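You operate a simulated robot arm through the tools that you are given. There is no shell and no other tool.

You are at the controls of a simulated two-armed robot. One attempt, no reset.

TASK
Slacken both straps on mould 61 and park their blocks in their rests.
Fine: press each winch's release key once before you lift its strap block; blue block in the blue rest, green in the green; the edge guards stay.

Only the result counts: the job must be done as asked and must still hold three seconds after the hand-in. Knocking over, shifting, dropping, spilling or breaking anything else fails it.

THE ROBOT
Two 7-joint arms with two-finger parallel grippers on one trunk that stands fixed in place. Base frame: the origin is at the foot of the trunk, x ahead of it, y to its left, z up; the work surface is at about z = 0.575. Lengths are in m, angles in degrees, forces in N, time in s.
The left shoulder is at [0.02, 0.138, 1.09], the right one opposite. With the tool pointing down near the work surface each hand reaches from about 0.1 to 0.42 m from the base axis, measured 20 degrees to its own side. Payload 1.57 kg a hand.
Tool frame (each hand has its own): the origin (TCP) lies between the finger pads and is the grasp point; the fingertips stand 0.03 m ahead of it; z points along the fingers, y is the line along which they close. Largest opening 0.08 m; finger width 0.017, thickness 0.012; the body of the gripper, 0.04 by 0.082 m, starts 0.08 m behind the TCP.
Orientation is that of the tool frame in the base frame, as a unit quaternion [w, x, y, z]. With the fingers straight down and closing along the base's y, the tool's x points along the base's -x, its y along +y and its z along -z.

THE INTERFACE
- The arms move only by the tool play_rows. It takes "left_motion", "right_motion" or both (then of equal length, played together; a hand with none holds still); each is a list of rows, each an object of numbers (a shift or turn left out is 0, a gripper value left out holds the last): "rx", "ry", "rz": the turn, a rotation vector about the tool's x, y, z in degrees; "tx", "ty", "tz": the shift along the tool's x, y, z in m; "fingers": the finger opening in m, from 0 to 0.08. In form: [{"rx": .., "ry": .., "rz": .., "tx": .., "ty": .., "tz": .., "fingers": ..}, ...]. A call has 1 to 20 rows; each row is the pose to reach, as a shift and turn from the pose commanded when the call began, along the tool's axes at that moment. Each row takes 0.2 s and may step no farther than 0.05 m and 8.6 degrees from the row before; otherwise, or with a gripper value out of range, the whole call is refused. A pose out of reach is approached as far as the arm can. The call stops where the force on the tool passes 40 N (or 10 N more than at its start, if that is more) or the arm is blocked; 0.2 s more then pass. Each finger travels about 0.045 m/s and halts on what it meets, pressing with about 33 N; the grip force reading is that of the motor and also rises with nothing between the fingers. The clock runs only during rows and for 0.2 s after the last one: add rows that repeat a pose to give the fingers time. The reply holds the time, the measured pose of the TCP, the force on the tool along the base axes, the opening and the grip force, in the units named above and with some noise, with the torque about the TCP (base axes, N m) and any sound that the robot's microphone picked up.
- Cameras (640 x 400 px; columns grow to the right, rows downward): "scene" is now at [0.1757, -0.0338, 0.9834]; the picture's right is [-0.42, -0.91, 0.00], its down [-0.52, 0.25, -0.81] and it looks along [0.74, -0.35, -0.58] (base axes); focal length 214 px, centre (320, 200). "left" rides on the left gripper at [0.072, 0.007, -0.122] in its tool frame; the picture's right is [-0.09, 1.00, 0.00], its down [-0.84, -0.08, -0.54] and it looks along [-0.54, -0.05, 0.84] (tool axes); focal length 238 px, centre (320, 200). "right" rides on the right gripper at [0.072, -0.007, -0.122] in its tool frame; the picture's right is [0.09, 1.00, 0.00], its down [-0.84, 0.08, -0.54] and it looks along [-0.54, 0.05, 0.84] (tool axes); focal length 238 px, centre (320, 200). There is no depth. A picture from a camera that has moved, and an enlarged one, comes with that camera's place and axes in the base frame and with its lens. The place of the scene camera against the robot may be out by one fixed shift of up to 0.018 m in any direction.
- capture(camera): a new picture of that camera. It takes no simulated time.
- raise_lower(by): slides the trunk up (or, below 0, down) by that many m; the arms and the scene camera ride with it, the base frame stays. It gives what a move gives, with no picture.
- head_to(pan, tilt): turns the head with the scene camera to pan (to the left, within 60 degrees either way) and tilt (down, from -29 to 69), counted from straight ahead of the robot. It gives what a move gives.
- enlarge(camera, box): a new picture of the part [left, top, right, bottom] of that camera's present view, enlarged. It takes no simulated time.
- hand_in(): hands the job in; it is judged then, once.

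Places have to be worked out from the pictures, the camera data and where the tool is seen. Open the grippers and draw the arms clear of the work before you hand the job in, unless the task says otherwise.

The tools are called after ">>>" as a command line: name --argument value ..., lists and objects as JSON in quotes. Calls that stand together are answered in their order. play_rows: Moves the arms, as the interface text tells. Its arguments: {"type":"object","properties":{"left_motion":{"type":"array","items":{"type":"object","properties":{"rx":{"type":"number"},"ry":{"type":"number"},"rz":{"type":"number"},"tx":{"type":"number"},"ty":{"type":"number"},"tz":{"type":"number"},"fingers":{"type":"number"}}}},"right_motion":{"type":"array","items":{"type":"object","properties":{"rx":{"type":"number"},"ry":{"type":"number"},"rz":{"type":"number"},"tx":{"type":"number"},"ty":{"type":"number"},"tz":{"type":"number"},"fingers":{"type":"number"}}}}},"required":[]} The other tools are called the same way: raise_lower (by) moves the trunk up or down; head_to (pan, tilt) turns the head that bears the scene camera; capture (camera) takes a picture; enlarge (camera, box) takes an enlarged picture of a part of a camera's view; hand_in () hands the job in.

At the start:

```text
time_s: 0.0
left_tool_pos: [0.2375, -0.0288, 0.9859]
left_orientation: [-0.034, -0.008, 0.998, 0.051]
left_ft_force: [31.8, -12.2, -97.3]
left_wrist_torque: [1.3, -2.82, 0.8]
left_grip_width: 0.0802
left_grasp_force: 0.1
right_tool_pos: [0.1626, -0.2851, 0.9356]
right_orientation: [-0.174, -0.011, 0.984, -0.029]
right_ft_force: [0.7, 0.2, 0.2]
right_wrist_torque: [0.02, -0.03, 0.0]
right_grip_width: 0.0803
right_grasp_force: 0.0
trunk travel left (down, up): [-0.465, 0.775]
head pan, tilt (commanded): [-25.1, 35.4]
```

scene: 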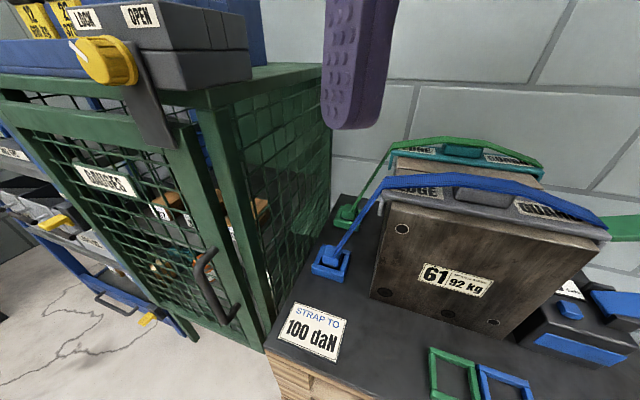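
right: 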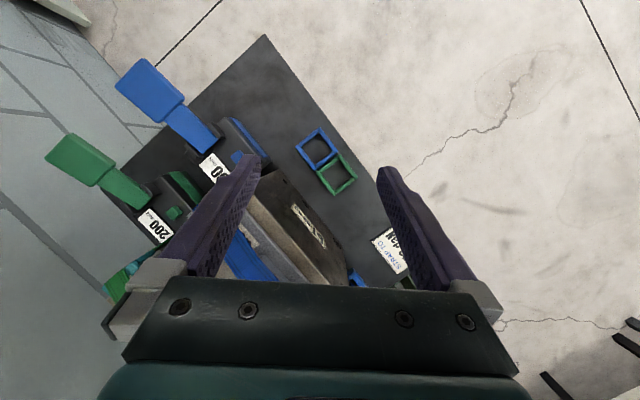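
left: 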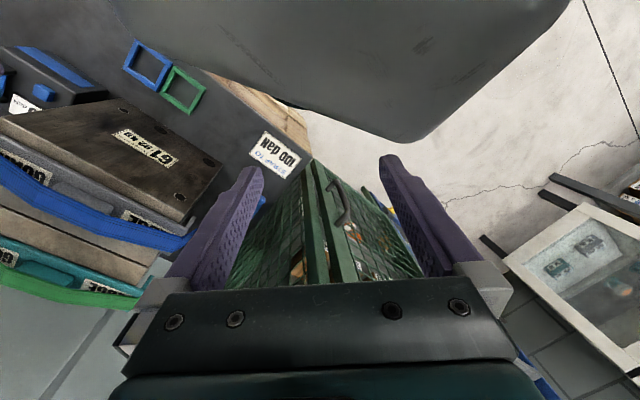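

I'll start by looking around: the left force sensor reads about 100 N at rest, which is suspicious, so I check all the views before moving.

>>> capture --camera "scene"

>>> enlarge --camera "scene" --box '[300, 120, 640, 400]'

>>> enlarge --camera "right" --box '[20, 20, 420, 300]'

>>> enlarge --camera "left" --box '[0, 0, 320, 300]'

```text
taken
camera scene: at [0.1757, -0.0338, 0.9834], right [-0.42, -0.91, 0.0], down [-0.52, 0.25, -0.81], along [0.74, -0.35, -0.58], focal length 214 px, centre (320, 200)
```

scene: 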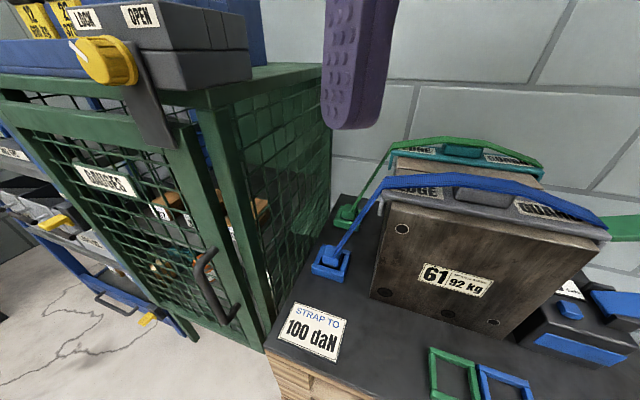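

```text
1.43 times, centred on (470, 260) of scene
camera zoom: at [0.1757, -0.0338, 0.9834], right [-0.42, -0.91, 0.0], down [-0.52, 0.25, -0.81], along [0.74, -0.35, -0.58], focal length 306 px, centre (106, 114)
```

zoom: 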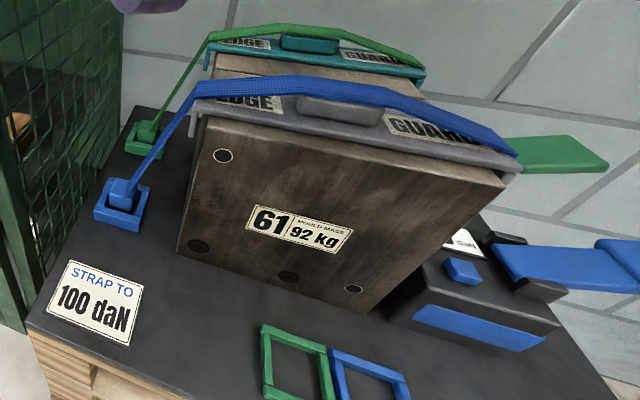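

```text
1.43 times, centred on (220, 160) of right
camera zoom: at [0.1355, -0.2868, 1.0749], right [-0.12, 0.99, -0.02], down [0.97, 0.12, 0.22], along [0.22, 0.0, -0.98], focal length 340 px, centre (463, 257)
```

zoom: 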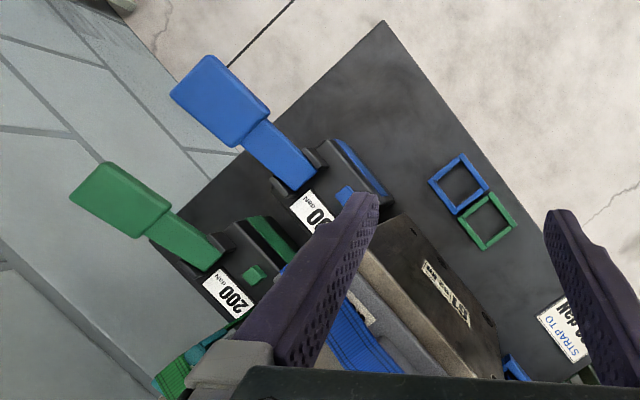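

```text
1.33 times, centred on (160, 150) of left
camera zoom: at [0.1741, -0.0372, 1.113], right [0.08, 0.99, 0.1], down [0.87, -0.11, 0.47], along [0.48, 0.05, -0.88], focal length 318 px, centre (533, 267)
```

zoom: 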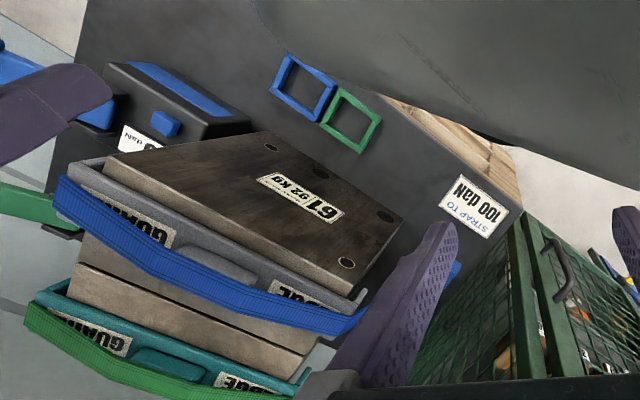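

>>> enlarge --camera "scene" --box '[290, 180, 410, 300]'

>>> enlarge --camera "scene" --box '[500, 200, 640, 400]'

>>> enlarge --camera "right" --box '[40, 40, 260, 310]'

>>> enlarge --camera "scene" --box '[0, 0, 340, 200]'

```text
3.33 times, centred on (350, 240) of scene
camera zoom: at [0.1757, -0.0338, 0.9834], right [-0.42, -0.91, 0.0], down [-0.52, 0.25, -0.81], along [0.74, -0.35, -0.58], focal length 715 px, centre (220, 67)
```

zoom: 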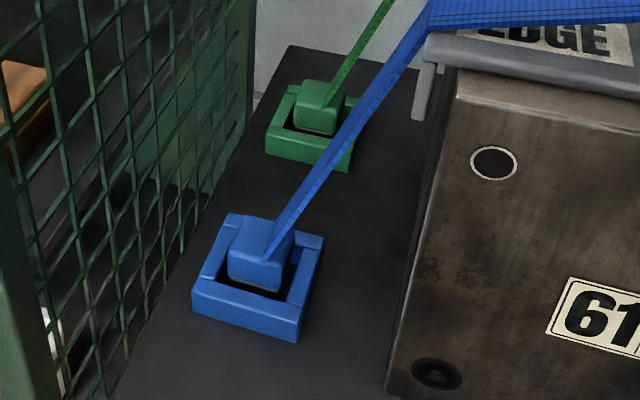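

```text
2.00 times, centred on (570, 300) of scene
camera zoom: at [0.1757, -0.0338, 0.9834], right [-0.42, -0.91, 0.0], down [-0.52, 0.25, -0.81], along [0.74, -0.35, -0.58], focal length 429 px, centre (-180, 0)
```

zoom: 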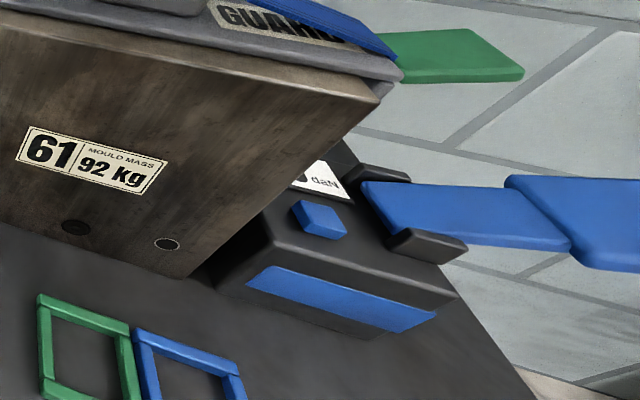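

```text
1.48 times, centred on (150, 175) of right
camera zoom: at [0.1355, -0.2868, 1.0749], right [-0.12, 0.99, -0.02], down [0.97, 0.12, 0.22], along [0.22, 0.0, -0.98], focal length 353 px, centre (572, 237)
```

zoom: 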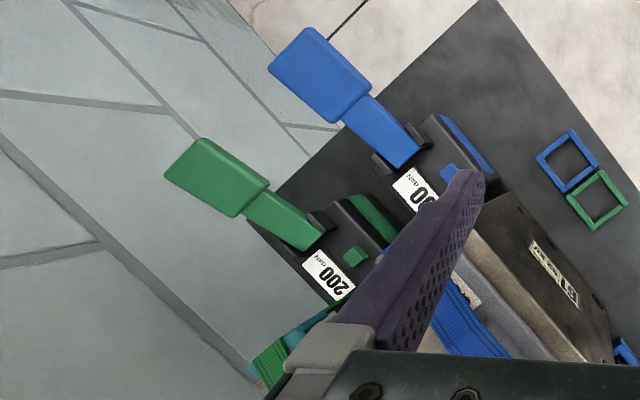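

```text
1.88 times, centred on (170, 100) of scene
camera zoom: at [0.1757, -0.0338, 0.9834], right [-0.42, -0.91, 0.0], down [-0.52, 0.25, -0.81], along [0.74, -0.35, -0.58], focal length 404 px, centre (602, 388)
```

zoom: 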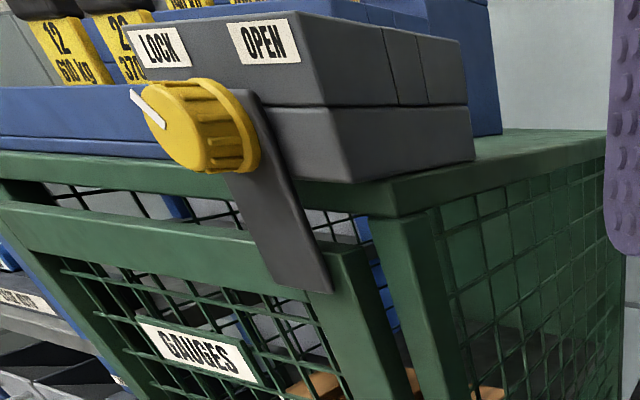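

The pallet is turned about 42°; each strap block is a small cube sitting in a square anchor socket by the cage, keys are the small cubes on the winches, and the empty frames are the rests. I play a null move on both arms to see whether the left force reading is steady.

>>> play_rows --left_motion '[{"fingers": 0.08}]' --right_motion '[{"fingers": 0.08}]'

```text
time_s: 0.4
left_tool_pos: [0.2362, -0.0283, 0.9852]
left_orientation: [-0.035, -0.008, 0.998, 0.052]
left_ft_force: [4.3, 1.9, -8.1]
left_wrist_torque: [-0.28, -0.1, -0.16]
left_grip_width: 0.0801
left_grasp_force: 0.0
right_tool_pos: [0.1618, -0.2845, 0.9361]
right_orientation: [-0.176, -0.011, 0.984, -0.029]
right_ft_force: [0.6, 0.3, 0.1]
right_wrist_torque: [-0.02, -0.01, -0.03]
right_grip_width: 0.08
right_grasp_force: 0.1
trunk travel left (down, up): [-0.465, 0.775]
head pan, tilt (commanded): [-25.1, 35.4]
```

The left reading fell to about 9 N; I play a few more null rows to see whether it settles.

>>> play_rows --left_motion '[{}, {}, {}, {}]'

>>> capture --camera "left"

```text
time_s: 1.4
left_tool_pos: [0.2365, -0.0298, 0.9855]
left_orientation: [-0.035, -0.009, 0.998, 0.052]
left_ft_force: [8.0, -0.4, -17.7]
left_wrist_torque: [-0.01, -0.09, 0.0]
left_grip_width: 0.0799
left_grasp_force: 0.0
right_tool_pos: [0.1606, -0.2854, 0.9349]
right_orientation: [-0.175, -0.012, 0.984, -0.03]
right_ft_force: [0.5, -0.1, -0.7]
right_wrist_torque: [-0.02, 0.0, 0.03]
right_grip_width: 0.0799
right_grasp_force: 0.0
trunk travel left (down, up): [-0.465, 0.775]
head pan, tilt (commanded): [-25.1, 35.4]
```

```text
taken
camera left: at [0.1742, -0.0373, 1.1124], right [0.08, 0.99, 0.1], down [0.87, -0.11, 0.47], along [0.48, 0.05, -0.88], focal length 238 px, centre (320, 200)
```

left: 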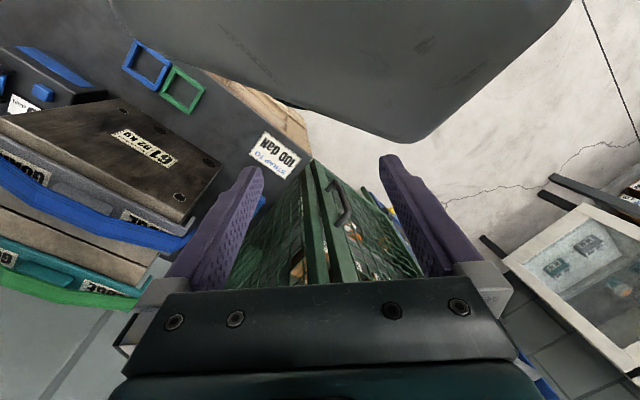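

The left hand seems to be lightly pressing on the head (about 19 N). I ease it straight up in tiny steps and watch whether the force drops.

>>> play_rows --left_motion '[{"tz": -0.005}, {"tz": -0.01}, {"tz": -0.01}]'

```text
time_s: 1.9
left_tool_pos: [0.2363, -0.0277, 0.9841]
left_orientation: [-0.042, -0.009, 0.998, 0.055]
left_ft_force: [0.1, 0.7, -0.4]
left_wrist_torque: [0.0, 0.01, 0.01]
left_grip_width: 0.0799
left_grasp_force: 0.1
right_tool_pos: [0.1609, -0.2845, 0.9358]
right_orientation: [-0.176, -0.011, 0.984, -0.029]
right_ft_force: [-0.3, 0.2, 0.0]
right_wrist_torque: [-0.01, 0.01, -0.01]
right_grip_width: 0.0801
right_grasp_force: 0.0
trunk travel left (down, up): [-0.465, 0.775]
head pan, tilt (commanded): [-25.1, 35.4]
stopped in row 2 (left hand): the force on the tool passed its limit at 43 N (the readings are from after the stop); the commanded pose is now the measured one
```

Raising it ran into something (limit passed at once), so the head part lies above/behind the left hand; the force now reads zero. I slide it a little forward instead (cage knob is ~8 cm ahead of the finger), watching the force.

>>> play_rows --left_motion '[{"tx": -0.005}, {"tx": -0.01}, {"tx": -0.015}]'

>>> capture --camera "left"

>>> capture --camera "scene"

```text
time_s: 2.7
left_tool_pos: [0.2526, -0.0273, 0.984]
left_orientation: [-0.042, -0.01, 0.998, 0.055]
left_ft_force: [-0.3, 0.6, -0.9]
left_wrist_torque: [0.01, 0.03, 0.0]
left_grip_width: 0.0799
left_grasp_force: 0.0
right_tool_pos: [0.1602, -0.2848, 0.9344]
right_orientation: [-0.176, -0.011, 0.984, -0.029]
right_ft_force: [-0.4, -0.2, -1.2]
right_wrist_torque: [0.0, 0.01, 0.0]
right_grip_width: 0.0801
right_grasp_force: 0.1
trunk travel left (down, up): [-0.465, 0.775]
head pan, tilt (commanded): [-25.1, 35.4]
```

```text
taken
camera left: at [0.1915, -0.0365, 1.1112], right [0.08, 0.99, 0.1], down [0.88, -0.12, 0.46], along [0.47, 0.05, -0.88], focal length 238 px, centre (320, 200)
```

left: 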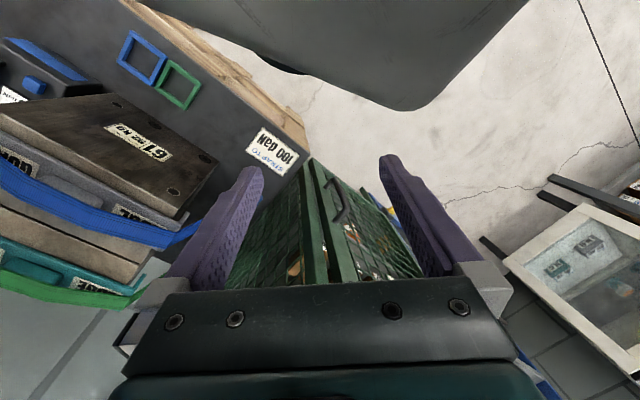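

```text
taken
camera scene: at [0.1757, -0.0338, 0.9834], right [-0.42, -0.91, 0.0], down [-0.52, 0.25, -0.81], along [0.74, -0.35, -0.58], focal length 214 px, centre (320, 200)
```

scene: 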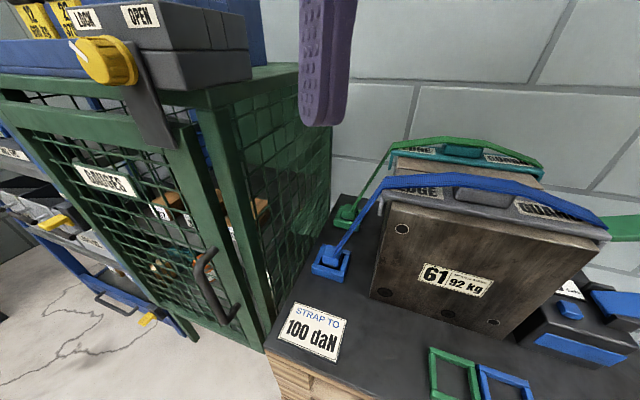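

The left hand is free now (force ~0). I move it sideways to the left, in front of nothing but air, so it's out of the way of the head and the right arm's work.

>>> play_rows --left_motion '[{"ty": 0.025, "tz": 0.003}, {"ty": 0.05, "tz": 0.006}, {"ty": 0.075, "tz": 0.009}, {"ty": 0.1, "tz": 0.012}, {"ty": 0.125, "tz": 0.014}, {"ty": 0.15, "tz": 0.016}]'

>>> capture --camera "left"

>>> capture --camera "scene"

```text
time_s: 4.1
left_tool_pos: [0.2333, 0.1349, 0.9514]
left_orientation: [-0.094, -0.003, 0.988, 0.123]
left_ft_force: [-0.4, -0.2, -0.9]
left_wrist_torque: [-0.02, -0.02, -0.04]
left_grip_width: 0.08
left_grasp_force: 0.1
right_tool_pos: [0.1628, -0.2839, 0.9345]
right_orientation: [-0.176, -0.012, 0.984, -0.031]
right_ft_force: [0.2, 0.0, -0.4]
right_wrist_torque: [0.02, -0.02, -0.03]
right_grip_width: 0.0798
right_grasp_force: 0.1
trunk travel left (down, up): [-0.465, 0.775]
head pan, tilt (commanded): [-25.1, 35.4]
stopped in row 6 (left hand): the arm was blocked; the commanded pose is now the measured one
```

```text
taken
camera left: at [0.1864, 0.1096, 1.082], right [0.11, 0.97, 0.23], down [0.92, -0.18, 0.34], along [0.37, 0.17, -0.91], focal length 238 px, centre (320, 200)
```

left: 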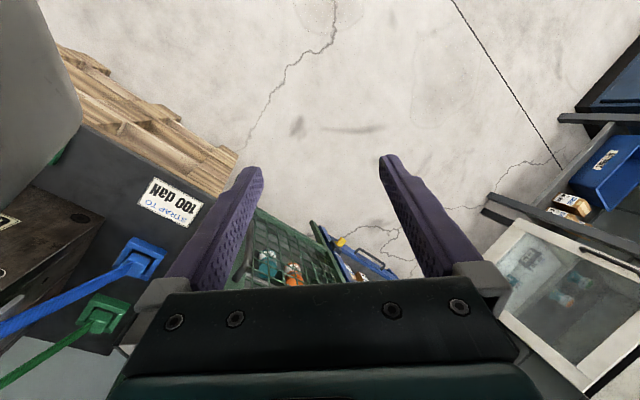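

```text
taken
camera scene: at [0.1757, -0.0339, 0.9834], right [-0.42, -0.91, 0.0], down [-0.52, 0.25, -0.82], along [0.74, -0.35, -0.58], focal length 214 px, centre (320, 200)
```

scene: 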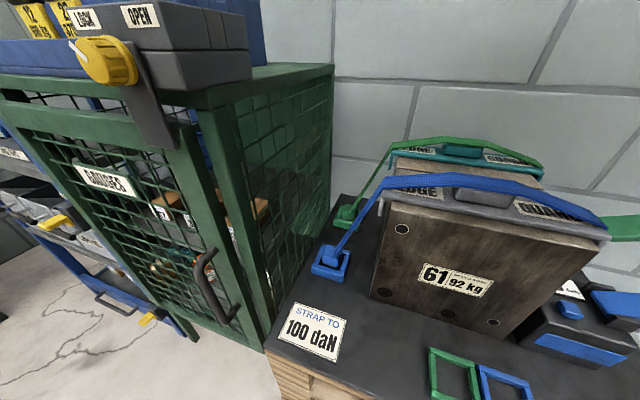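

The left hand is clear of the head and work (zero force). Now I turn the head right to see the winches and the right hand.

>>> head_to --pan -55 --tilt 45

>>> capture --camera "scene"

```text
time_s: 5.1
left_tool_pos: [0.2337, 0.1347, 0.951]
left_orientation: [-0.094, -0.003, 0.988, 0.122]
left_ft_force: [0.1, -1.0, -0.2]
left_wrist_torque: [-0.03, 0.04, 0.0]
left_grip_width: 0.0801
left_grasp_force: 0.0
right_tool_pos: [0.1607, -0.2843, 0.9355]
right_orientation: [-0.176, -0.012, 0.984, -0.029]
right_ft_force: [0.5, -0.3, 0.0]
right_wrist_torque: [0.01, 0.0, -0.01]
right_grip_width: 0.0801
right_grasp_force: 0.1
trunk travel left (down, up): [-0.465, 0.775]
head pan, tilt (commanded): [-55.0, 45.0]
```

```text
taken
camera scene: at [0.1429, -0.0632, 0.9692], right [-0.82, -0.57, 0.0], down [-0.41, 0.58, -0.71], along [0.41, -0.58, -0.71], focal length 214 px, centre (320, 200)
```

scene: 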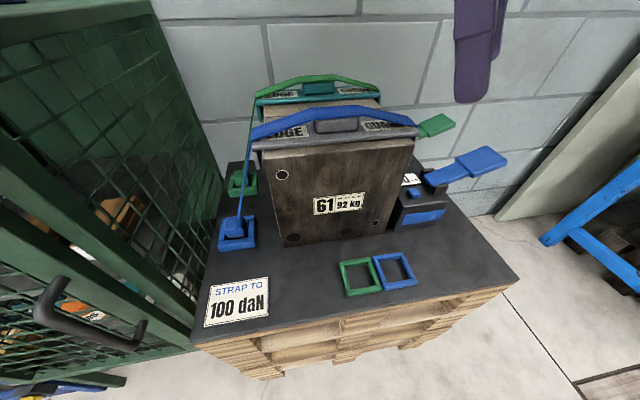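

>>> enlarge --camera "scene" --box '[200, 60, 400, 280]'

>>> enlarge --camera "scene" --box '[340, 130, 520, 300]'

>>> enlarge --camera "scene" --box '[205, 150, 305, 260]'

>>> enlarge --camera "left" --box '[0, 150, 260, 390]'

```text
1.82 times, centred on (300, 170) of scene
camera zoom: at [0.1429, -0.0632, 0.9692], right [-0.82, -0.57, 0.0], down [-0.41, 0.58, -0.71], along [0.41, -0.58, -0.71], focal length 390 px, centre (356, 254)
```

zoom: 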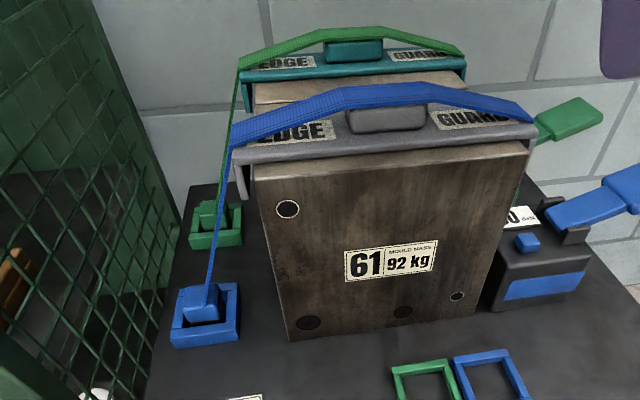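

```text
2.35 times, centred on (430, 215) of scene
camera zoom: at [0.1429, -0.0632, 0.9692], right [-0.82, -0.57, 0.0], down [-0.41, 0.58, -0.71], along [0.41, -0.58, -0.71], focal length 505 px, centre (61, 165)
```

zoom: 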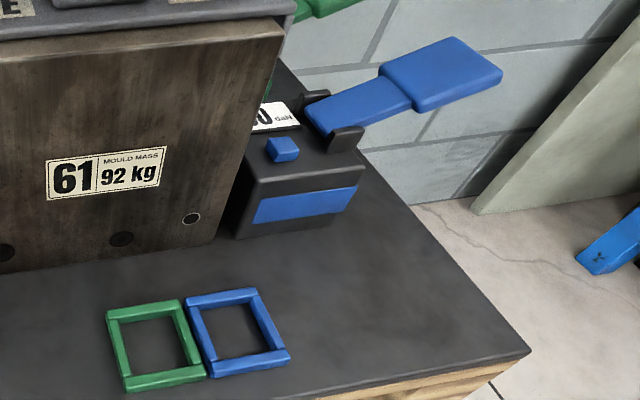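

```text
3.64 times, centred on (255, 205) of scene
camera zoom: at [0.1429, -0.0632, 0.9692], right [-0.82, -0.57, 0.0], down [-0.41, 0.58, -0.71], along [0.41, -0.58, -0.71], focal length 780 px, centre (556, 182)
```

zoom: 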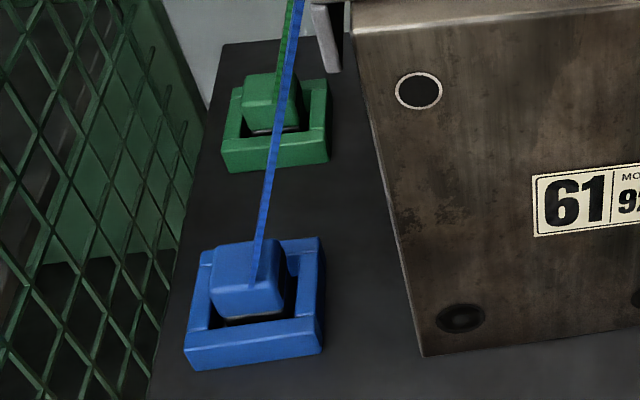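

```text
1.67 times, centred on (130, 270) of left
camera zoom: at [0.1863, 0.1096, 1.082], right [0.11, 0.97, 0.23], down [0.92, -0.18, 0.34], along [0.37, 0.17, -0.91], focal length 397 px, centre (637, 83)
```

zoom: 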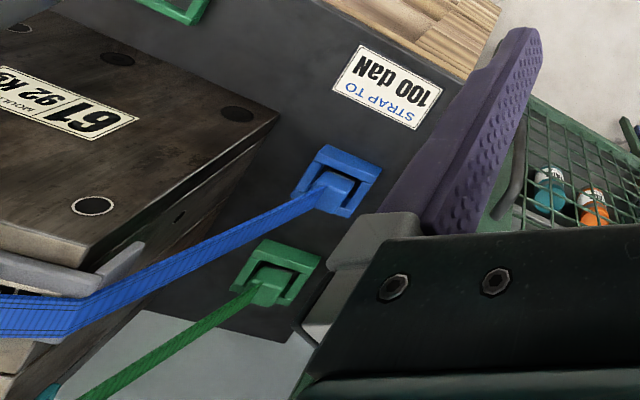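

The layout is clear now: anchors, rests, keys and levers are all on the pallet at about 45°. I tilt the head up to see what the right gripper's body (and its camera mount) physically looks like.

>>> head_to --pan -60 --tilt 5

>>> capture --camera "scene"

```text
time_s: 6.2
left_tool_pos: [0.2337, 0.135, 0.9519]
left_orientation: [-0.094, -0.002, 0.988, 0.123]
left_ft_force: [0.0, -0.3, -0.4]
left_wrist_torque: [0.02, -0.01, -0.02]
left_grip_width: 0.08
left_grasp_force: 0.2
right_tool_pos: [0.1613, -0.2842, 0.9353]
right_orientation: [-0.176, -0.01, 0.984, -0.029]
right_ft_force: [-0.6, -0.2, -0.1]
right_wrist_torque: [-0.01, -0.01, 0.0]
right_grip_width: 0.0802
right_grasp_force: 0.1
trunk travel left (down, up): [-0.465, 0.775]
head pan, tilt (commanded): [-60.0, 5.0]
```

```text
taken
camera scene: at [0.1421, -0.0761, 1.0321], right [-0.87, -0.5, 0.0], down [-0.04, 0.08, -1.0], along [0.5, -0.86, -0.09], focal length 214 px, centre (320, 200)
```

scene: 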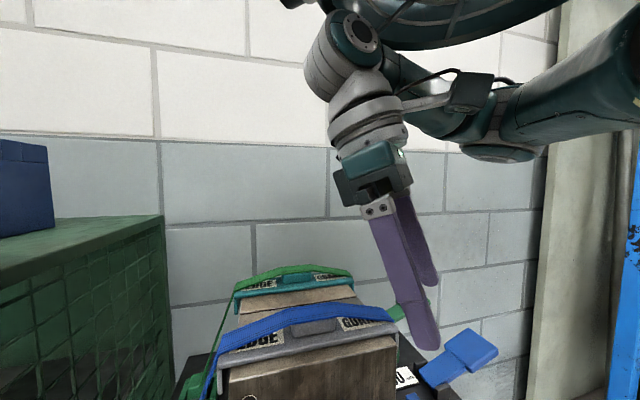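

The camera on the hand is a physical box on a bracket, so I must plan for it. There is also something ring-shaped overhead; I tilt up to see it.

>>> head_to --pan -60 --tilt -29

>>> capture --camera "scene"

```text
time_s: 7.1
left_tool_pos: [0.2337, 0.1357, 0.9508]
left_orientation: [-0.093, -0.003, 0.988, 0.123]
left_ft_force: [0.4, -0.1, -0.5]
left_wrist_torque: [-0.02, 0.0, -0.01]
left_grip_width: 0.0802
left_grasp_force: 0.1
right_tool_pos: [0.1623, -0.2846, 0.9352]
right_orientation: [-0.175, -0.01, 0.984, -0.029]
right_ft_force: [0.4, 0.3, 0.3]
right_wrist_torque: [0.04, 0.0, 0.0]
right_grip_width: 0.0799
right_grasp_force: 0.0
trunk travel left (down, up): [-0.465, 0.775]
head pan, tilt (commanded): [-60.0, -28.6]
```

```text
taken
camera scene: at [0.1297, -0.0547, 1.0802], right [-0.87, -0.5, 0.0], down [0.24, -0.41, -0.88], along [0.44, -0.76, 0.48], focal length 214 px, centre (320, 200)
```

scene: 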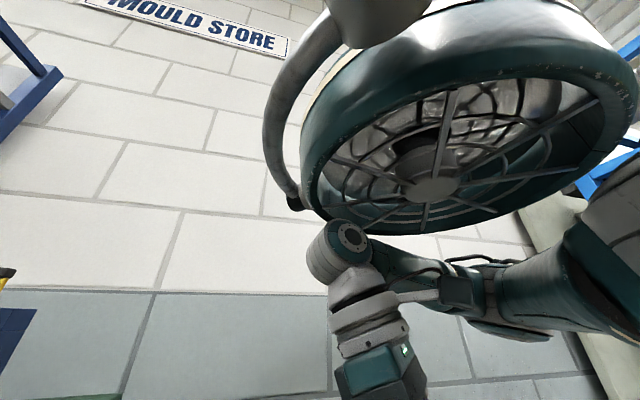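

A work lamp with a handle hangs overhead, just above the right wrist — I must never raise the hands or elbows into it. I look at its extent before moving.

>>> head_to --pan -25 --tilt -29

>>> capture --camera "scene"

>>> head_to --pan 20 --tilt -20

>>> capture --camera "scene"

```text
time_s: 8.2
left_tool_pos: [0.2337, 0.1352, 0.9506]
left_orientation: [-0.094, -0.003, 0.988, 0.123]
left_ft_force: [0.5, 0.1, -1.3]
left_wrist_torque: [0.0, 0.01, -0.03]
left_grip_width: 0.0798
left_grasp_force: 0.0
right_tool_pos: [0.1604, -0.2854, 0.9351]
right_orientation: [-0.176, -0.011, 0.984, -0.029]
right_ft_force: [0.1, -1.0, -0.4]
right_wrist_torque: [-0.01, -0.02, 0.01]
right_grip_width: 0.0801
right_grasp_force: 0.0
trunk travel left (down, up): [-0.465, 0.775]
head pan, tilt (commanded): [-25.0, -28.6]
```

```text
taken
camera scene: at [0.1568, -0.025, 1.0802], right [-0.42, -0.91, 0.0], down [0.43, -0.2, -0.88], along [0.8, -0.37, 0.48], focal length 214 px, centre (320, 200)
```

scene: 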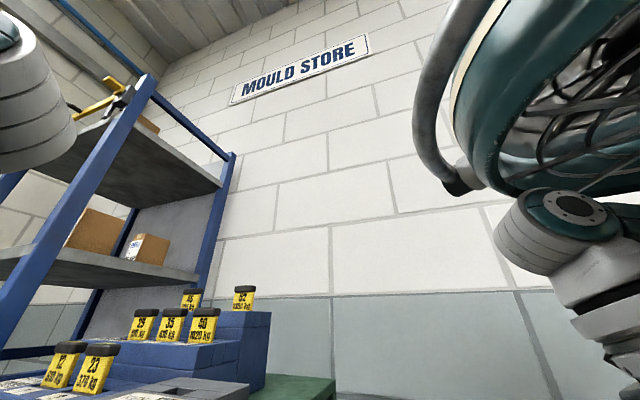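

```text
time_s: 9.3
left_tool_pos: [0.2333, 0.1346, 0.9507]
left_orientation: [-0.093, -0.002, 0.988, 0.122]
left_ft_force: [-0.3, -0.3, -0.8]
left_wrist_torque: [-0.01, 0.02, -0.02]
left_grip_width: 0.0801
left_grasp_force: 0.0
right_tool_pos: [0.1609, -0.2862, 0.9361]
right_orientation: [-0.177, -0.012, 0.984, -0.03]
right_ft_force: [-0.1, 0.2, 0.5]
right_wrist_torque: [0.03, 0.0, 0.05]
right_grip_width: 0.08
right_grasp_force: 0.0
trunk travel left (down, up): [-0.465, 0.775]
head pan, tilt (commanded): [20.0, -20.0]
```

```text
taken
camera scene: at [0.1676, 0.0293, 1.0694], right [0.34, -0.94, 0.0], down [0.32, 0.12, -0.94], along [0.88, 0.32, 0.34], focal length 214 px, centre (320, 200)
```

scene: 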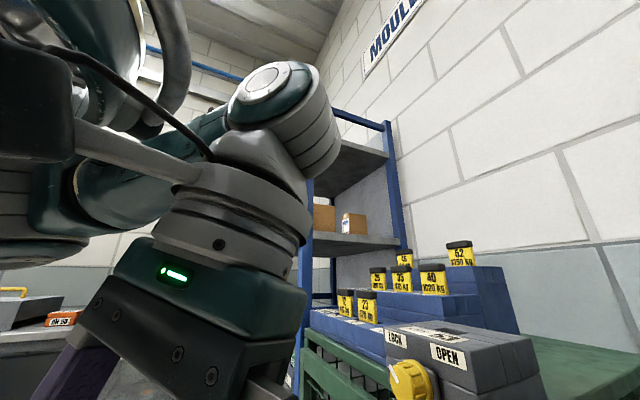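

>>> head_to --pan 60 --tilt -20

>>> capture --camera "scene"

>>> head_to --pan -60 --tilt -10

>>> capture --camera "scene"

```text
time_s: 10.3
left_tool_pos: [0.2319, 0.1355, 0.9518]
left_orientation: [-0.094, -0.003, 0.988, 0.122]
left_ft_force: [0.2, -0.4, 0.7]
left_wrist_torque: [0.01, -0.01, 0.0]
left_grip_width: 0.0799
left_grasp_force: 0.0
right_tool_pos: [0.1621, -0.2858, 0.9346]
right_orientation: [-0.175, -0.012, 0.984, -0.03]
right_ft_force: [0.8, 1.3, 0.3]
right_wrist_torque: [0.01, 0.04, 0.01]
right_grip_width: 0.0799
right_grasp_force: 0.1
trunk travel left (down, up): [-0.465, 0.775]
head pan, tilt (commanded): [60.0, -20.0]
```

```text
taken
camera scene: at [0.1342, 0.0692, 1.0694], right [0.87, -0.5, 0.0], down [0.17, 0.3, -0.94], along [0.47, 0.81, 0.34], focal length 214 px, centre (320, 200)
```

scene: 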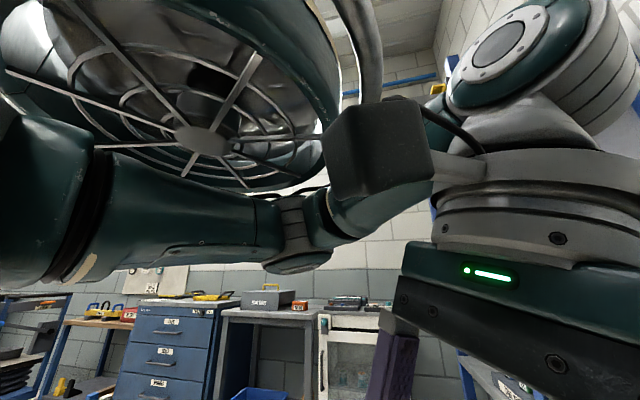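

```text
time_s: 12.3
left_tool_pos: [0.2343, 0.1344, 0.9518]
left_orientation: [-0.094, -0.002, 0.988, 0.122]
left_ft_force: [0.5, 0.0, -0.6]
left_wrist_torque: [0.01, 0.03, -0.01]
left_grip_width: 0.08
left_grasp_force: 0.1
right_tool_pos: [0.1615, -0.2845, 0.9338]
right_orientation: [-0.175, -0.01, 0.984, -0.029]
right_ft_force: [0.3, 0.2, 0.1]
right_wrist_torque: [-0.01, 0.02, 0.0]
right_grip_width: 0.08
right_grasp_force: 0.0
trunk travel left (down, up): [-0.465, 0.775]
head pan, tilt (commanded): [-60.0, -10.0]
```

```text
taken
camera scene: at [0.1383, -0.0696, 1.0554], right [-0.87, -0.5, 0.0], down [0.09, -0.15, -0.98], along [0.49, -0.85, 0.17], focal length 214 px, centre (320, 200)
```

scene: 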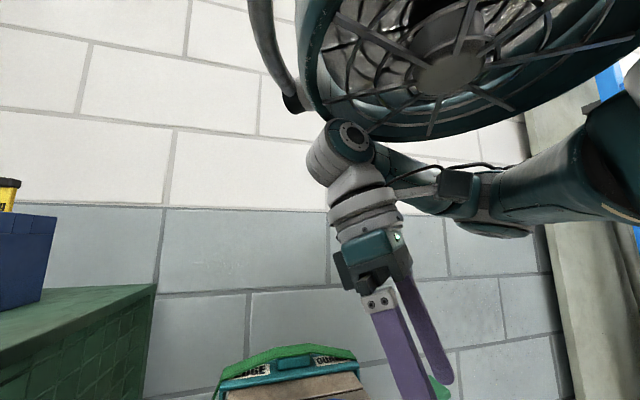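

There's a lamp above each forearm. The work is low, so I lower the trunk in a modest step to gain clearance from them (right fingertips stay at ~0.80, in front of the mould, left hand over free floor).

>>> raise_lower --by -0.1

>>> capture --camera "scene"

>>> capture --camera "right"

```text
time_s: 13.7
left_tool_pos: [0.2352, 0.1341, 0.8505]
left_orientation: [-0.094, -0.002, 0.988, 0.123]
left_ft_force: [-0.3, -0.3, -0.4]
left_wrist_torque: [-0.02, -0.01, 0.01]
left_grip_width: 0.0801
left_grasp_force: 0.0
right_tool_pos: [0.1618, -0.2865, 0.8347]
right_orientation: [-0.175, -0.011, 0.984, -0.03]
right_ft_force: [-0.4, -0.9, -0.4]
right_wrist_torque: [0.02, -0.01, 0.0]
right_grip_width: 0.0801
right_grasp_force: 0.1
trunk travel left (down, up): [-0.365, 0.875]
head pan, tilt (commanded): [-60.0, -10.0]
```

```text
taken
camera scene: at [0.1384, -0.0696, 0.9554], right [-0.87, -0.5, 0.0], down [0.09, -0.15, -0.98], along [0.49, -0.85, 0.17], focal length 214 px, centre (320, 200)
```

scene: 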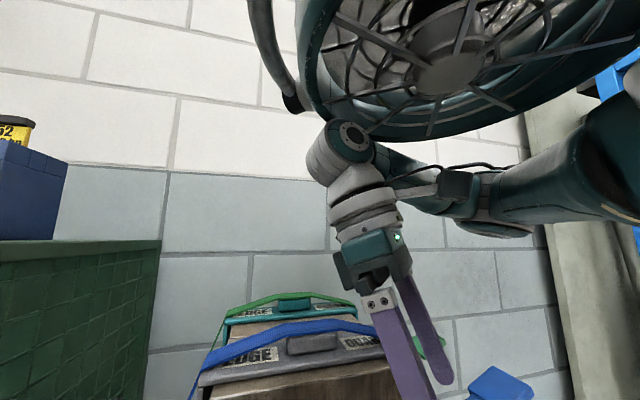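

```text
taken
camera right: at [0.1355, -0.2868, 0.9745], right [-0.12, 0.99, -0.02], down [0.97, 0.12, 0.21], along [0.22, 0.0, -0.98], focal length 238 px, centre (320, 200)
```

right: 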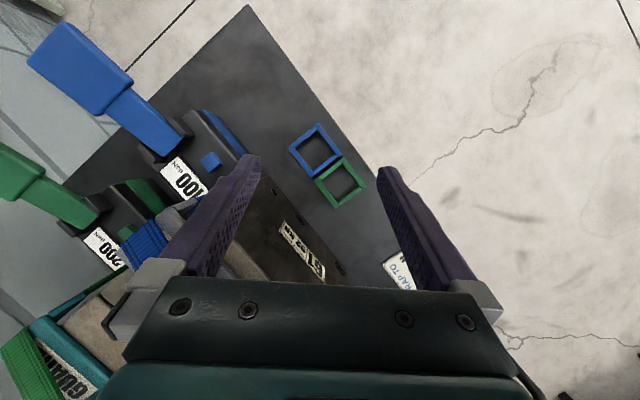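

The lamps ride with the robot, so they're its own parts. I take a close look at the winches from here.

>>> enlarge --camera "right" --box '[20, 60, 260, 300]'

>>> enlarge --camera "right" --box '[140, 100, 260, 200]'

```text
1.67 times, centred on (140, 180) of right
camera zoom: at [0.1355, -0.2868, 0.9745], right [-0.12, 0.99, -0.02], down [0.97, 0.12, 0.21], along [0.22, 0.0, -0.98], focal length 397 px, centre (620, 233)
```

zoom: 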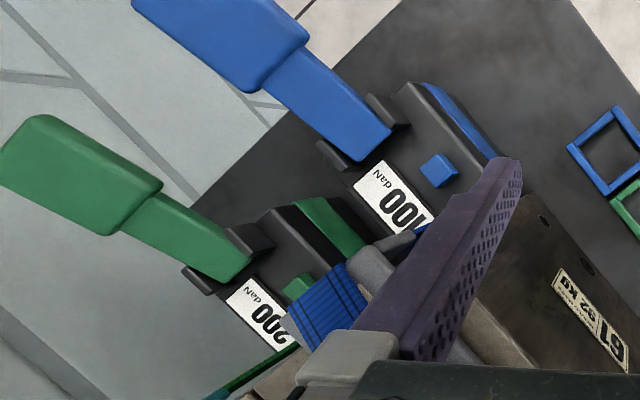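

```text
4.00 times, centred on (200, 150) of right
camera zoom: at [0.1355, -0.2868, 0.9745], right [-0.12, 0.99, -0.02], down [0.97, 0.12, 0.21], along [0.22, 0.0, -0.98], focal length 953 px, centre (800, 400)
```

zoom: 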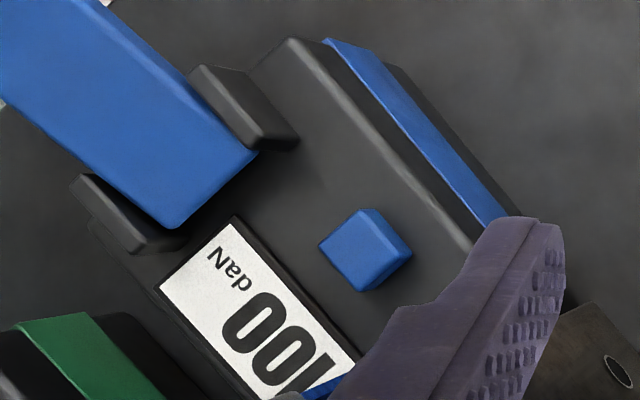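

Blue key top is at about (0.171, −0.433, 0.667). I close the right fingers and swing the hand to a vertical-ish pose with its thin side toward the mould, staging beside the winch (clear of the mould's guard and the levers).

>>> play_rows --right_motion '[{"rx": 0.105, "ry": -3.744, "rz": -5.471, "tx": 0.0069, "ty": -0.0109, "tz": 0.0091, "fingers": 0.0}, {"rx": 0.21, "ry": -7.49, "rz": -10.94, "tx": 0.0137, "ty": -0.0217, "tz": 0.0183, "fingers": 0.0}, {"rx": 0.315, "ry": -11.23, "rz": -16.41, "tx": 0.0206, "ty": -0.0326, "tz": 0.0274, "fingers": 0.0}, {"rx": 0.42, "ry": -14.98, "rz": -21.88, "tx": 0.0275, "ty": -0.0435, "tz": 0.0366, "fingers": 0.0}, {"rx": 0.525, "ry": -18.72, "rz": -27.36, "tx": 0.0343, "ty": -0.0543, "tz": 0.0457, "fingers": 0.0}, {"rx": 0.63, "ry": -22.46, "rz": -32.83, "tx": 0.0412, "ty": -0.0652, "tz": 0.0548, "fingers": 0.0}, {"rx": 0.735, "ry": -26.21, "rz": -38.3, "tx": 0.048, "ty": -0.076, "tz": 0.064, "fingers": 0.0}, {"rx": 0.84, "ry": -29.95, "rz": -43.77, "tx": 0.0549, "ty": -0.0869, "tz": 0.0731, "fingers": 0.0}]'

>>> head_to --pan -60 --tilt 35

>>> capture --camera "scene"

>>> capture --camera "right"

```text
time_s: 15.2
left_tool_pos: [0.2343, 0.1357, 0.8504]
left_orientation: [-0.094, -0.003, 0.988, 0.122]
left_ft_force: [0.6, -0.2, 0.0]
left_wrist_torque: [0.03, -0.02, 0.0]
left_grip_width: 0.08
left_grasp_force: 0.1
right_tool_pos: [0.1318, -0.3319, 0.7869]
right_orientation: [0.034, -0.407, 0.911, 0.058]
right_ft_force: [-0.8, 0.3, -1.0]
right_wrist_torque: [-0.04, 0.01, 0.02]
right_grip_width: 0.0001
right_grasp_force: 21.4
right hand out of reach, approached as far as the arm can: row 3, 4, 5, 6
trunk travel left (down, up): [-0.365, 0.875]
head pan, tilt (commanded): [-60.0, -10.0]
stopped in row 7 (right hand): the arm was blocked; the commanded pose is now the measured one
```

```text
time_s: 16.3
left_tool_pos: [0.2329, 0.1347, 0.8516]
left_orientation: [-0.093, -0.001, 0.988, 0.123]
left_ft_force: [0.2, -0.3, -0.2]
left_wrist_torque: [0.01, 0.02, 0.01]
left_grip_width: 0.0801
left_grasp_force: 0.0
right_tool_pos: [0.1336, -0.3306, 0.7886]
right_orientation: [0.034, -0.407, 0.911, 0.057]
right_ft_force: [-0.1, 0.0, -0.9]
right_wrist_torque: [0.01, -0.02, -0.04]
right_grip_width: 0.0
right_grasp_force: 21.6
trunk travel left (down, up): [-0.365, 0.875]
head pan, tilt (commanded): [-60.0, 35.0]
```

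```text
taken
camera scene: at [0.1402, -0.0729, 0.8841], right [-0.87, -0.5, 0.0], down [-0.29, 0.5, -0.82], along [0.41, -0.71, -0.57], focal length 214 px, centre (320, 200)
```

scene: 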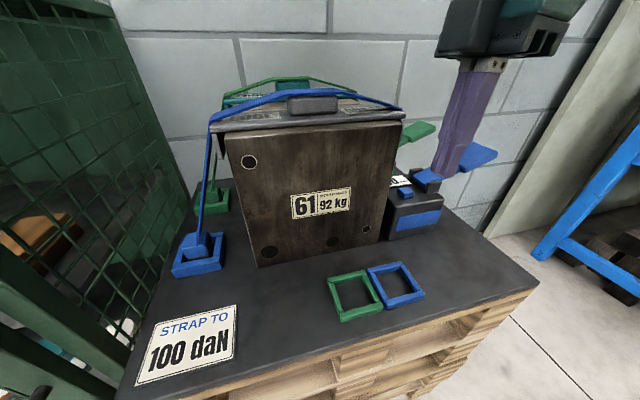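

```text
taken
camera right: at [0.0873, -0.4066, 0.9007], right [-0.8, 0.59, 0.07], down [0.49, 0.6, 0.63], along [0.33, 0.54, -0.77], focal length 238 px, centre (320, 200)
```

right: 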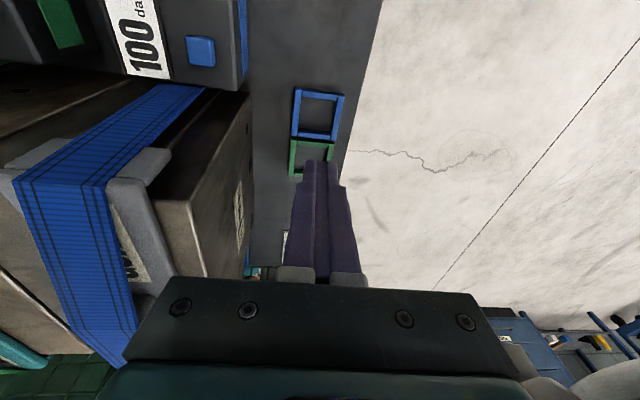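

The fold limit of the arm (wrist ~0.25 m from the shoulder) stopped it, with the orientation nearly right. I now swing outward around the guard's end and in above the blue key, tips at z≈0.76.

>>> play_rows --right_motion '[{"rx": 1.6, "ry": -1.3, "rz": 0.9, "tx": 0.019, "ty": -0.0094, "tz": -0.0033}, {"rx": 3.2, "ry": -2.6, "rz": 1.8, "tx": 0.038, "ty": -0.0188, "tz": -0.0066}, {"rx": 4.79, "ry": -3.88, "rz": 2.73, "tx": 0.0569, "ty": -0.0282, "tz": -0.0099}, {"rx": 4.79, "ry": -3.88, "rz": 2.73, "tx": 0.0566, "ty": -0.0506, "tz": -0.0116}, {"rx": 4.79, "ry": -3.88, "rz": 2.73, "tx": 0.056, "ty": -0.073, "tz": -0.0133}, {"rx": 4.79, "ry": -3.88, "rz": 2.73, "tx": 0.0556, "ty": -0.0953, "tz": -0.0149}, {"rx": 4.79, "ry": -3.88, "rz": 2.73, "tx": 0.0556, "ty": -0.0953, "tz": -0.0149}]'

>>> capture --camera "scene"

>>> capture --camera "right"

```text
time_s: 17.0
left_tool_pos: [0.2327, 0.1353, 0.8496]
left_orientation: [-0.093, -0.003, 0.988, 0.123]
left_ft_force: [-0.5, -0.2, 0.6]
left_wrist_torque: [0.01, 0.01, -0.04]
left_grip_width: 0.0799
left_grasp_force: 0.1
right_tool_pos: [0.1461, -0.3445, 0.7797]
right_orientation: [0.079, -0.457, 0.883, 0.075]
right_ft_force: [0.1, 0.3, 0.2]
right_wrist_torque: [0.0, 0.0, 0.01]
right_grip_width: 0.0003
right_grasp_force: 21.2
trunk travel left (down, up): [-0.365, 0.875]
head pan, tilt (commanded): [-60.0, 35.0]
stopped in row 3 (right hand): the arm was blocked; the commanded pose is now the measured one
```

```text
taken
camera scene: at [0.1402, -0.0729, 0.884], right [-0.87, -0.5, 0.0], down [-0.29, 0.5, -0.82], along [0.41, -0.71, -0.57], focal length 214 px, centre (320, 200)
```

scene: 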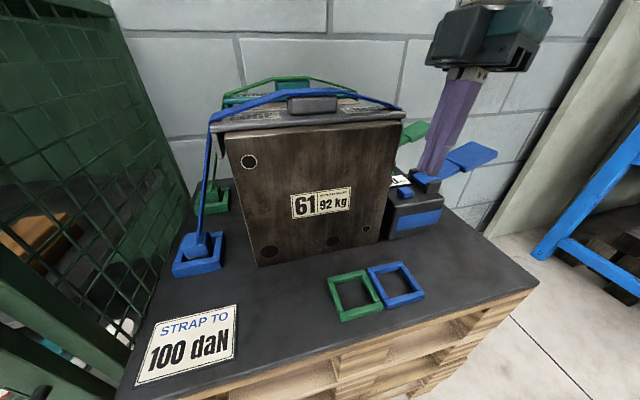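

```text
taken
camera right: at [0.1006, -0.4325, 0.8832], right [-0.87, 0.5, 0.04], down [0.37, 0.6, 0.71], along [0.33, 0.63, -0.7], focal length 238 px, centre (320, 200)
```

right: 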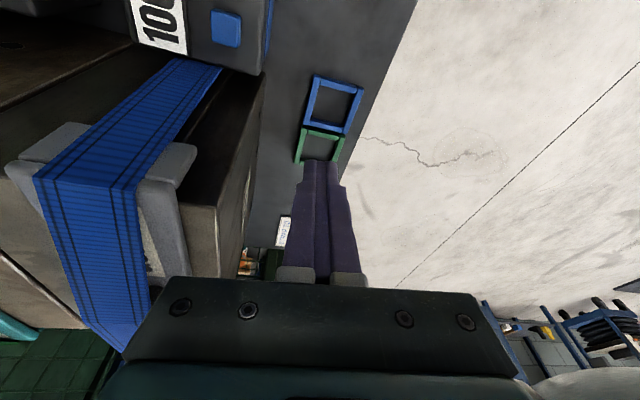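

The arm itself (not the tool) is blocked — too folded with the shoulder this low. I raise the trunk back 0.1 m to give the right arm more room over the near winch.

>>> raise_lower --by 0.1

>>> head_to --pan -60 --tilt 15

>>> capture --camera "scene"

```text
time_s: 18.4
left_tool_pos: [0.2336, 0.1363, 0.9514]
left_orientation: [-0.093, -0.003, 0.988, 0.122]
left_ft_force: [-0.5, 0.0, -0.4]
left_wrist_torque: [-0.02, -0.01, 0.0]
left_grip_width: 0.08
left_grasp_force: 0.0
right_tool_pos: [0.1462, -0.3439, 0.8788]
right_orientation: [0.08, -0.456, 0.883, 0.074]
right_ft_force: [0.1, 0.9, 0.7]
right_wrist_torque: [-0.02, -0.05, 0.0]
right_grip_width: 0.0
right_grasp_force: 21.3
trunk travel left (down, up): [-0.465, 0.775]
head pan, tilt (commanded): [-60.0, 35.0]
```

```text
time_s: 19.2
left_tool_pos: [0.2334, 0.1346, 0.951]
left_orientation: [-0.093, -0.002, 0.988, 0.123]
left_ft_force: [-0.6, 0.5, 0.0]
left_wrist_torque: [0.0, 0.0, 0.0]
left_grip_width: 0.08
left_grasp_force: 0.0
right_tool_pos: [0.1454, -0.3434, 0.8794]
right_orientation: [0.081, -0.457, 0.883, 0.074]
right_ft_force: [0.1, 0.0, -0.4]
right_wrist_torque: [0.0, 0.01, -0.01]
right_grip_width: 0.0
right_grasp_force: 21.6
trunk travel left (down, up): [-0.465, 0.775]
head pan, tilt (commanded): [-60.0, 15.0]
```

```text
taken
camera scene: at [0.1429, -0.0775, 1.0159], right [-0.87, -0.5, 0.0], down [-0.13, 0.22, -0.97], along [0.48, -0.84, -0.26], focal length 214 px, centre (320, 200)
```

scene: 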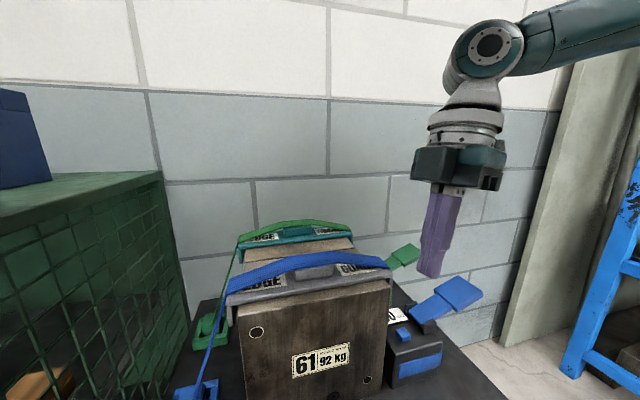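

>>> play_rows --right_motion '[{"rx": 1.0, "ry": 0.4, "rz": 1.8, "tx": 0.0144, "ty": -0.0012, "tz": -0.0008}, {"rx": 2.0, "ry": 0.8, "rz": 3.7, "tx": 0.0288, "ty": -0.0025, "tz": -0.0016}, {"rx": 3.0, "ry": 1.1, "rz": 5.5, "tx": 0.0432, "ty": -0.0037, "tz": -0.0023}, {"rx": 4.1, "ry": 1.5, "rz": 7.4, "tx": 0.0576, "ty": -0.0049, "tz": -0.0031}, {"rx": 5.09, "ry": 1.87, "rz": 9.21, "tx": 0.0603, "ty": -0.0274, "tz": -0.0015}, {"rx": 5.09, "ry": 1.87, "rz": 9.21, "tx": 0.063, "ty": -0.05, "tz": 0.0}, {"rx": 5.09, "ry": 1.87, "rz": 9.21, "tx": 0.0658, "ty": -0.0723, "tz": 0.0016}]'

>>> capture --camera "scene"

>>> capture --camera "right"

```text
time_s: 20.1
left_tool_pos: [0.2343, 0.1342, 0.9511]
left_orientation: [-0.093, -0.003, 0.988, 0.124]
left_ft_force: [0.0, -0.4, -0.6]
left_wrist_torque: [0.0, 0.02, 0.0]
left_grip_width: 0.0801
left_grasp_force: 0.1
right_tool_pos: [0.1773, -0.3559, 0.8783]
right_orientation: [0.161, -0.463, 0.87, 0.052]
right_ft_force: [0.4, -0.3, 1.0]
right_wrist_torque: [-0.03, -0.02, 0.01]
right_grip_width: 0.0
right_grasp_force: 22.0
trunk travel left (down, up): [-0.465, 0.775]
head pan, tilt (commanded): [-60.0, 15.0]
stopped in row 4 (right hand): the arm was blocked; the commanded pose is now the measured one
```

```text
taken
camera scene: at [0.1429, -0.0775, 1.016], right [-0.87, -0.5, 0.0], down [-0.13, 0.22, -0.97], along [0.48, -0.84, -0.26], focal length 214 px, centre (320, 200)
```

scene: 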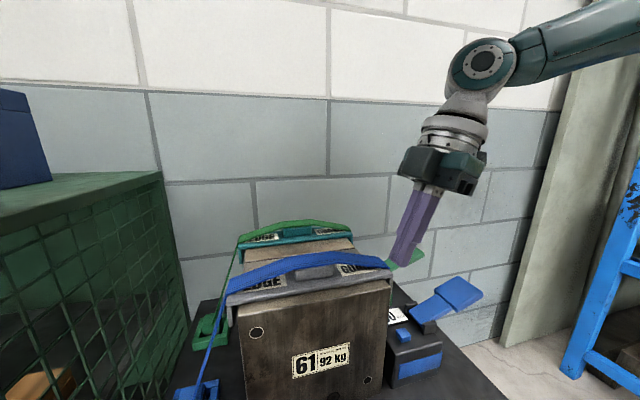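

```text
taken
camera right: at [0.1167, -0.4478, 0.9702], right [-0.87, 0.49, -0.09], down [0.25, 0.57, 0.78], along [0.43, 0.66, -0.62], focal length 238 px, centre (320, 200)
```

right: 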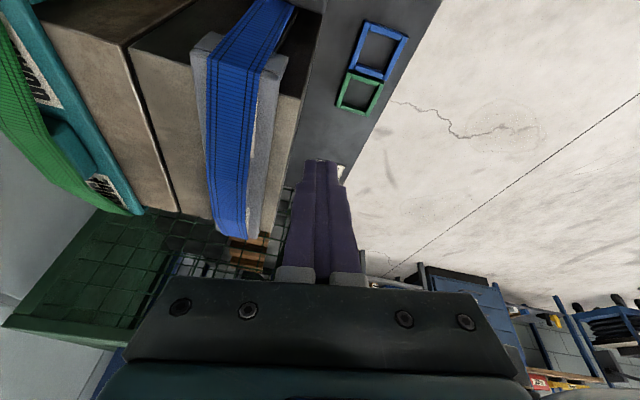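

A wrist joint limit is fighting the +45° yaw. I turn the hand back to yaw 0, vertical, in the free space in front of the mould, then will try the other yaw direction.

>>> play_rows --right_motion '[{"rx": 0.78, "ry": 2.41, "rz": 6.93, "tx": -0.003, "ty": 0.0015, "tz": 0.0006}, {"rx": 1.56, "ry": 4.83, "rz": 13.87, "tx": -0.0057, "ty": 0.003, "tz": 0.0013}, {"rx": 2.34, "ry": 7.24, "rz": 20.8, "tx": -0.0086, "ty": 0.0045, "tz": 0.0019}, {"rx": 3.12, "ry": 9.65, "rz": 27.74, "tx": -0.0114, "ty": 0.006, "tz": 0.0025}, {"rx": 3.89, "ry": 12.06, "rz": 34.67, "tx": -0.0143, "ty": 0.0076, "tz": 0.0031}, {"rx": 4.67, "ry": 14.48, "rz": 41.61, "tx": -0.0171, "ty": 0.0091, "tz": 0.0038}, {"rx": 5.45, "ry": 16.89, "rz": 48.54, "tx": -0.02, "ty": 0.0106, "tz": 0.0044}, {"rx": 6.23, "ry": 19.3, "rz": 55.48, "tx": -0.0228, "ty": 0.0121, "tz": 0.005}]'

```text
time_s: 21.5
left_tool_pos: [0.234, 0.1352, 0.9517]
left_orientation: [-0.094, -0.002, 0.988, 0.123]
left_ft_force: [0.3, 0.5, 0.9]
left_wrist_torque: [-0.02, 0.01, -0.02]
left_grip_width: 0.0799
left_grasp_force: 0.1
right_tool_pos: [0.2084, -0.336, 0.9009]
right_orientation: [0.125, -0.139, 0.982, 0.017]
right_ft_force: [-0.5, 0.1, -0.1]
right_wrist_torque: [-0.01, -0.02, -0.01]
right_grip_width: 0.0
right_grasp_force: 21.7
trunk travel left (down, up): [-0.465, 0.775]
head pan, tilt (commanded): [-60.0, 15.0]
stopped in row 6 (right hand): the arm was blocked; the commanded pose is now the measured one
```

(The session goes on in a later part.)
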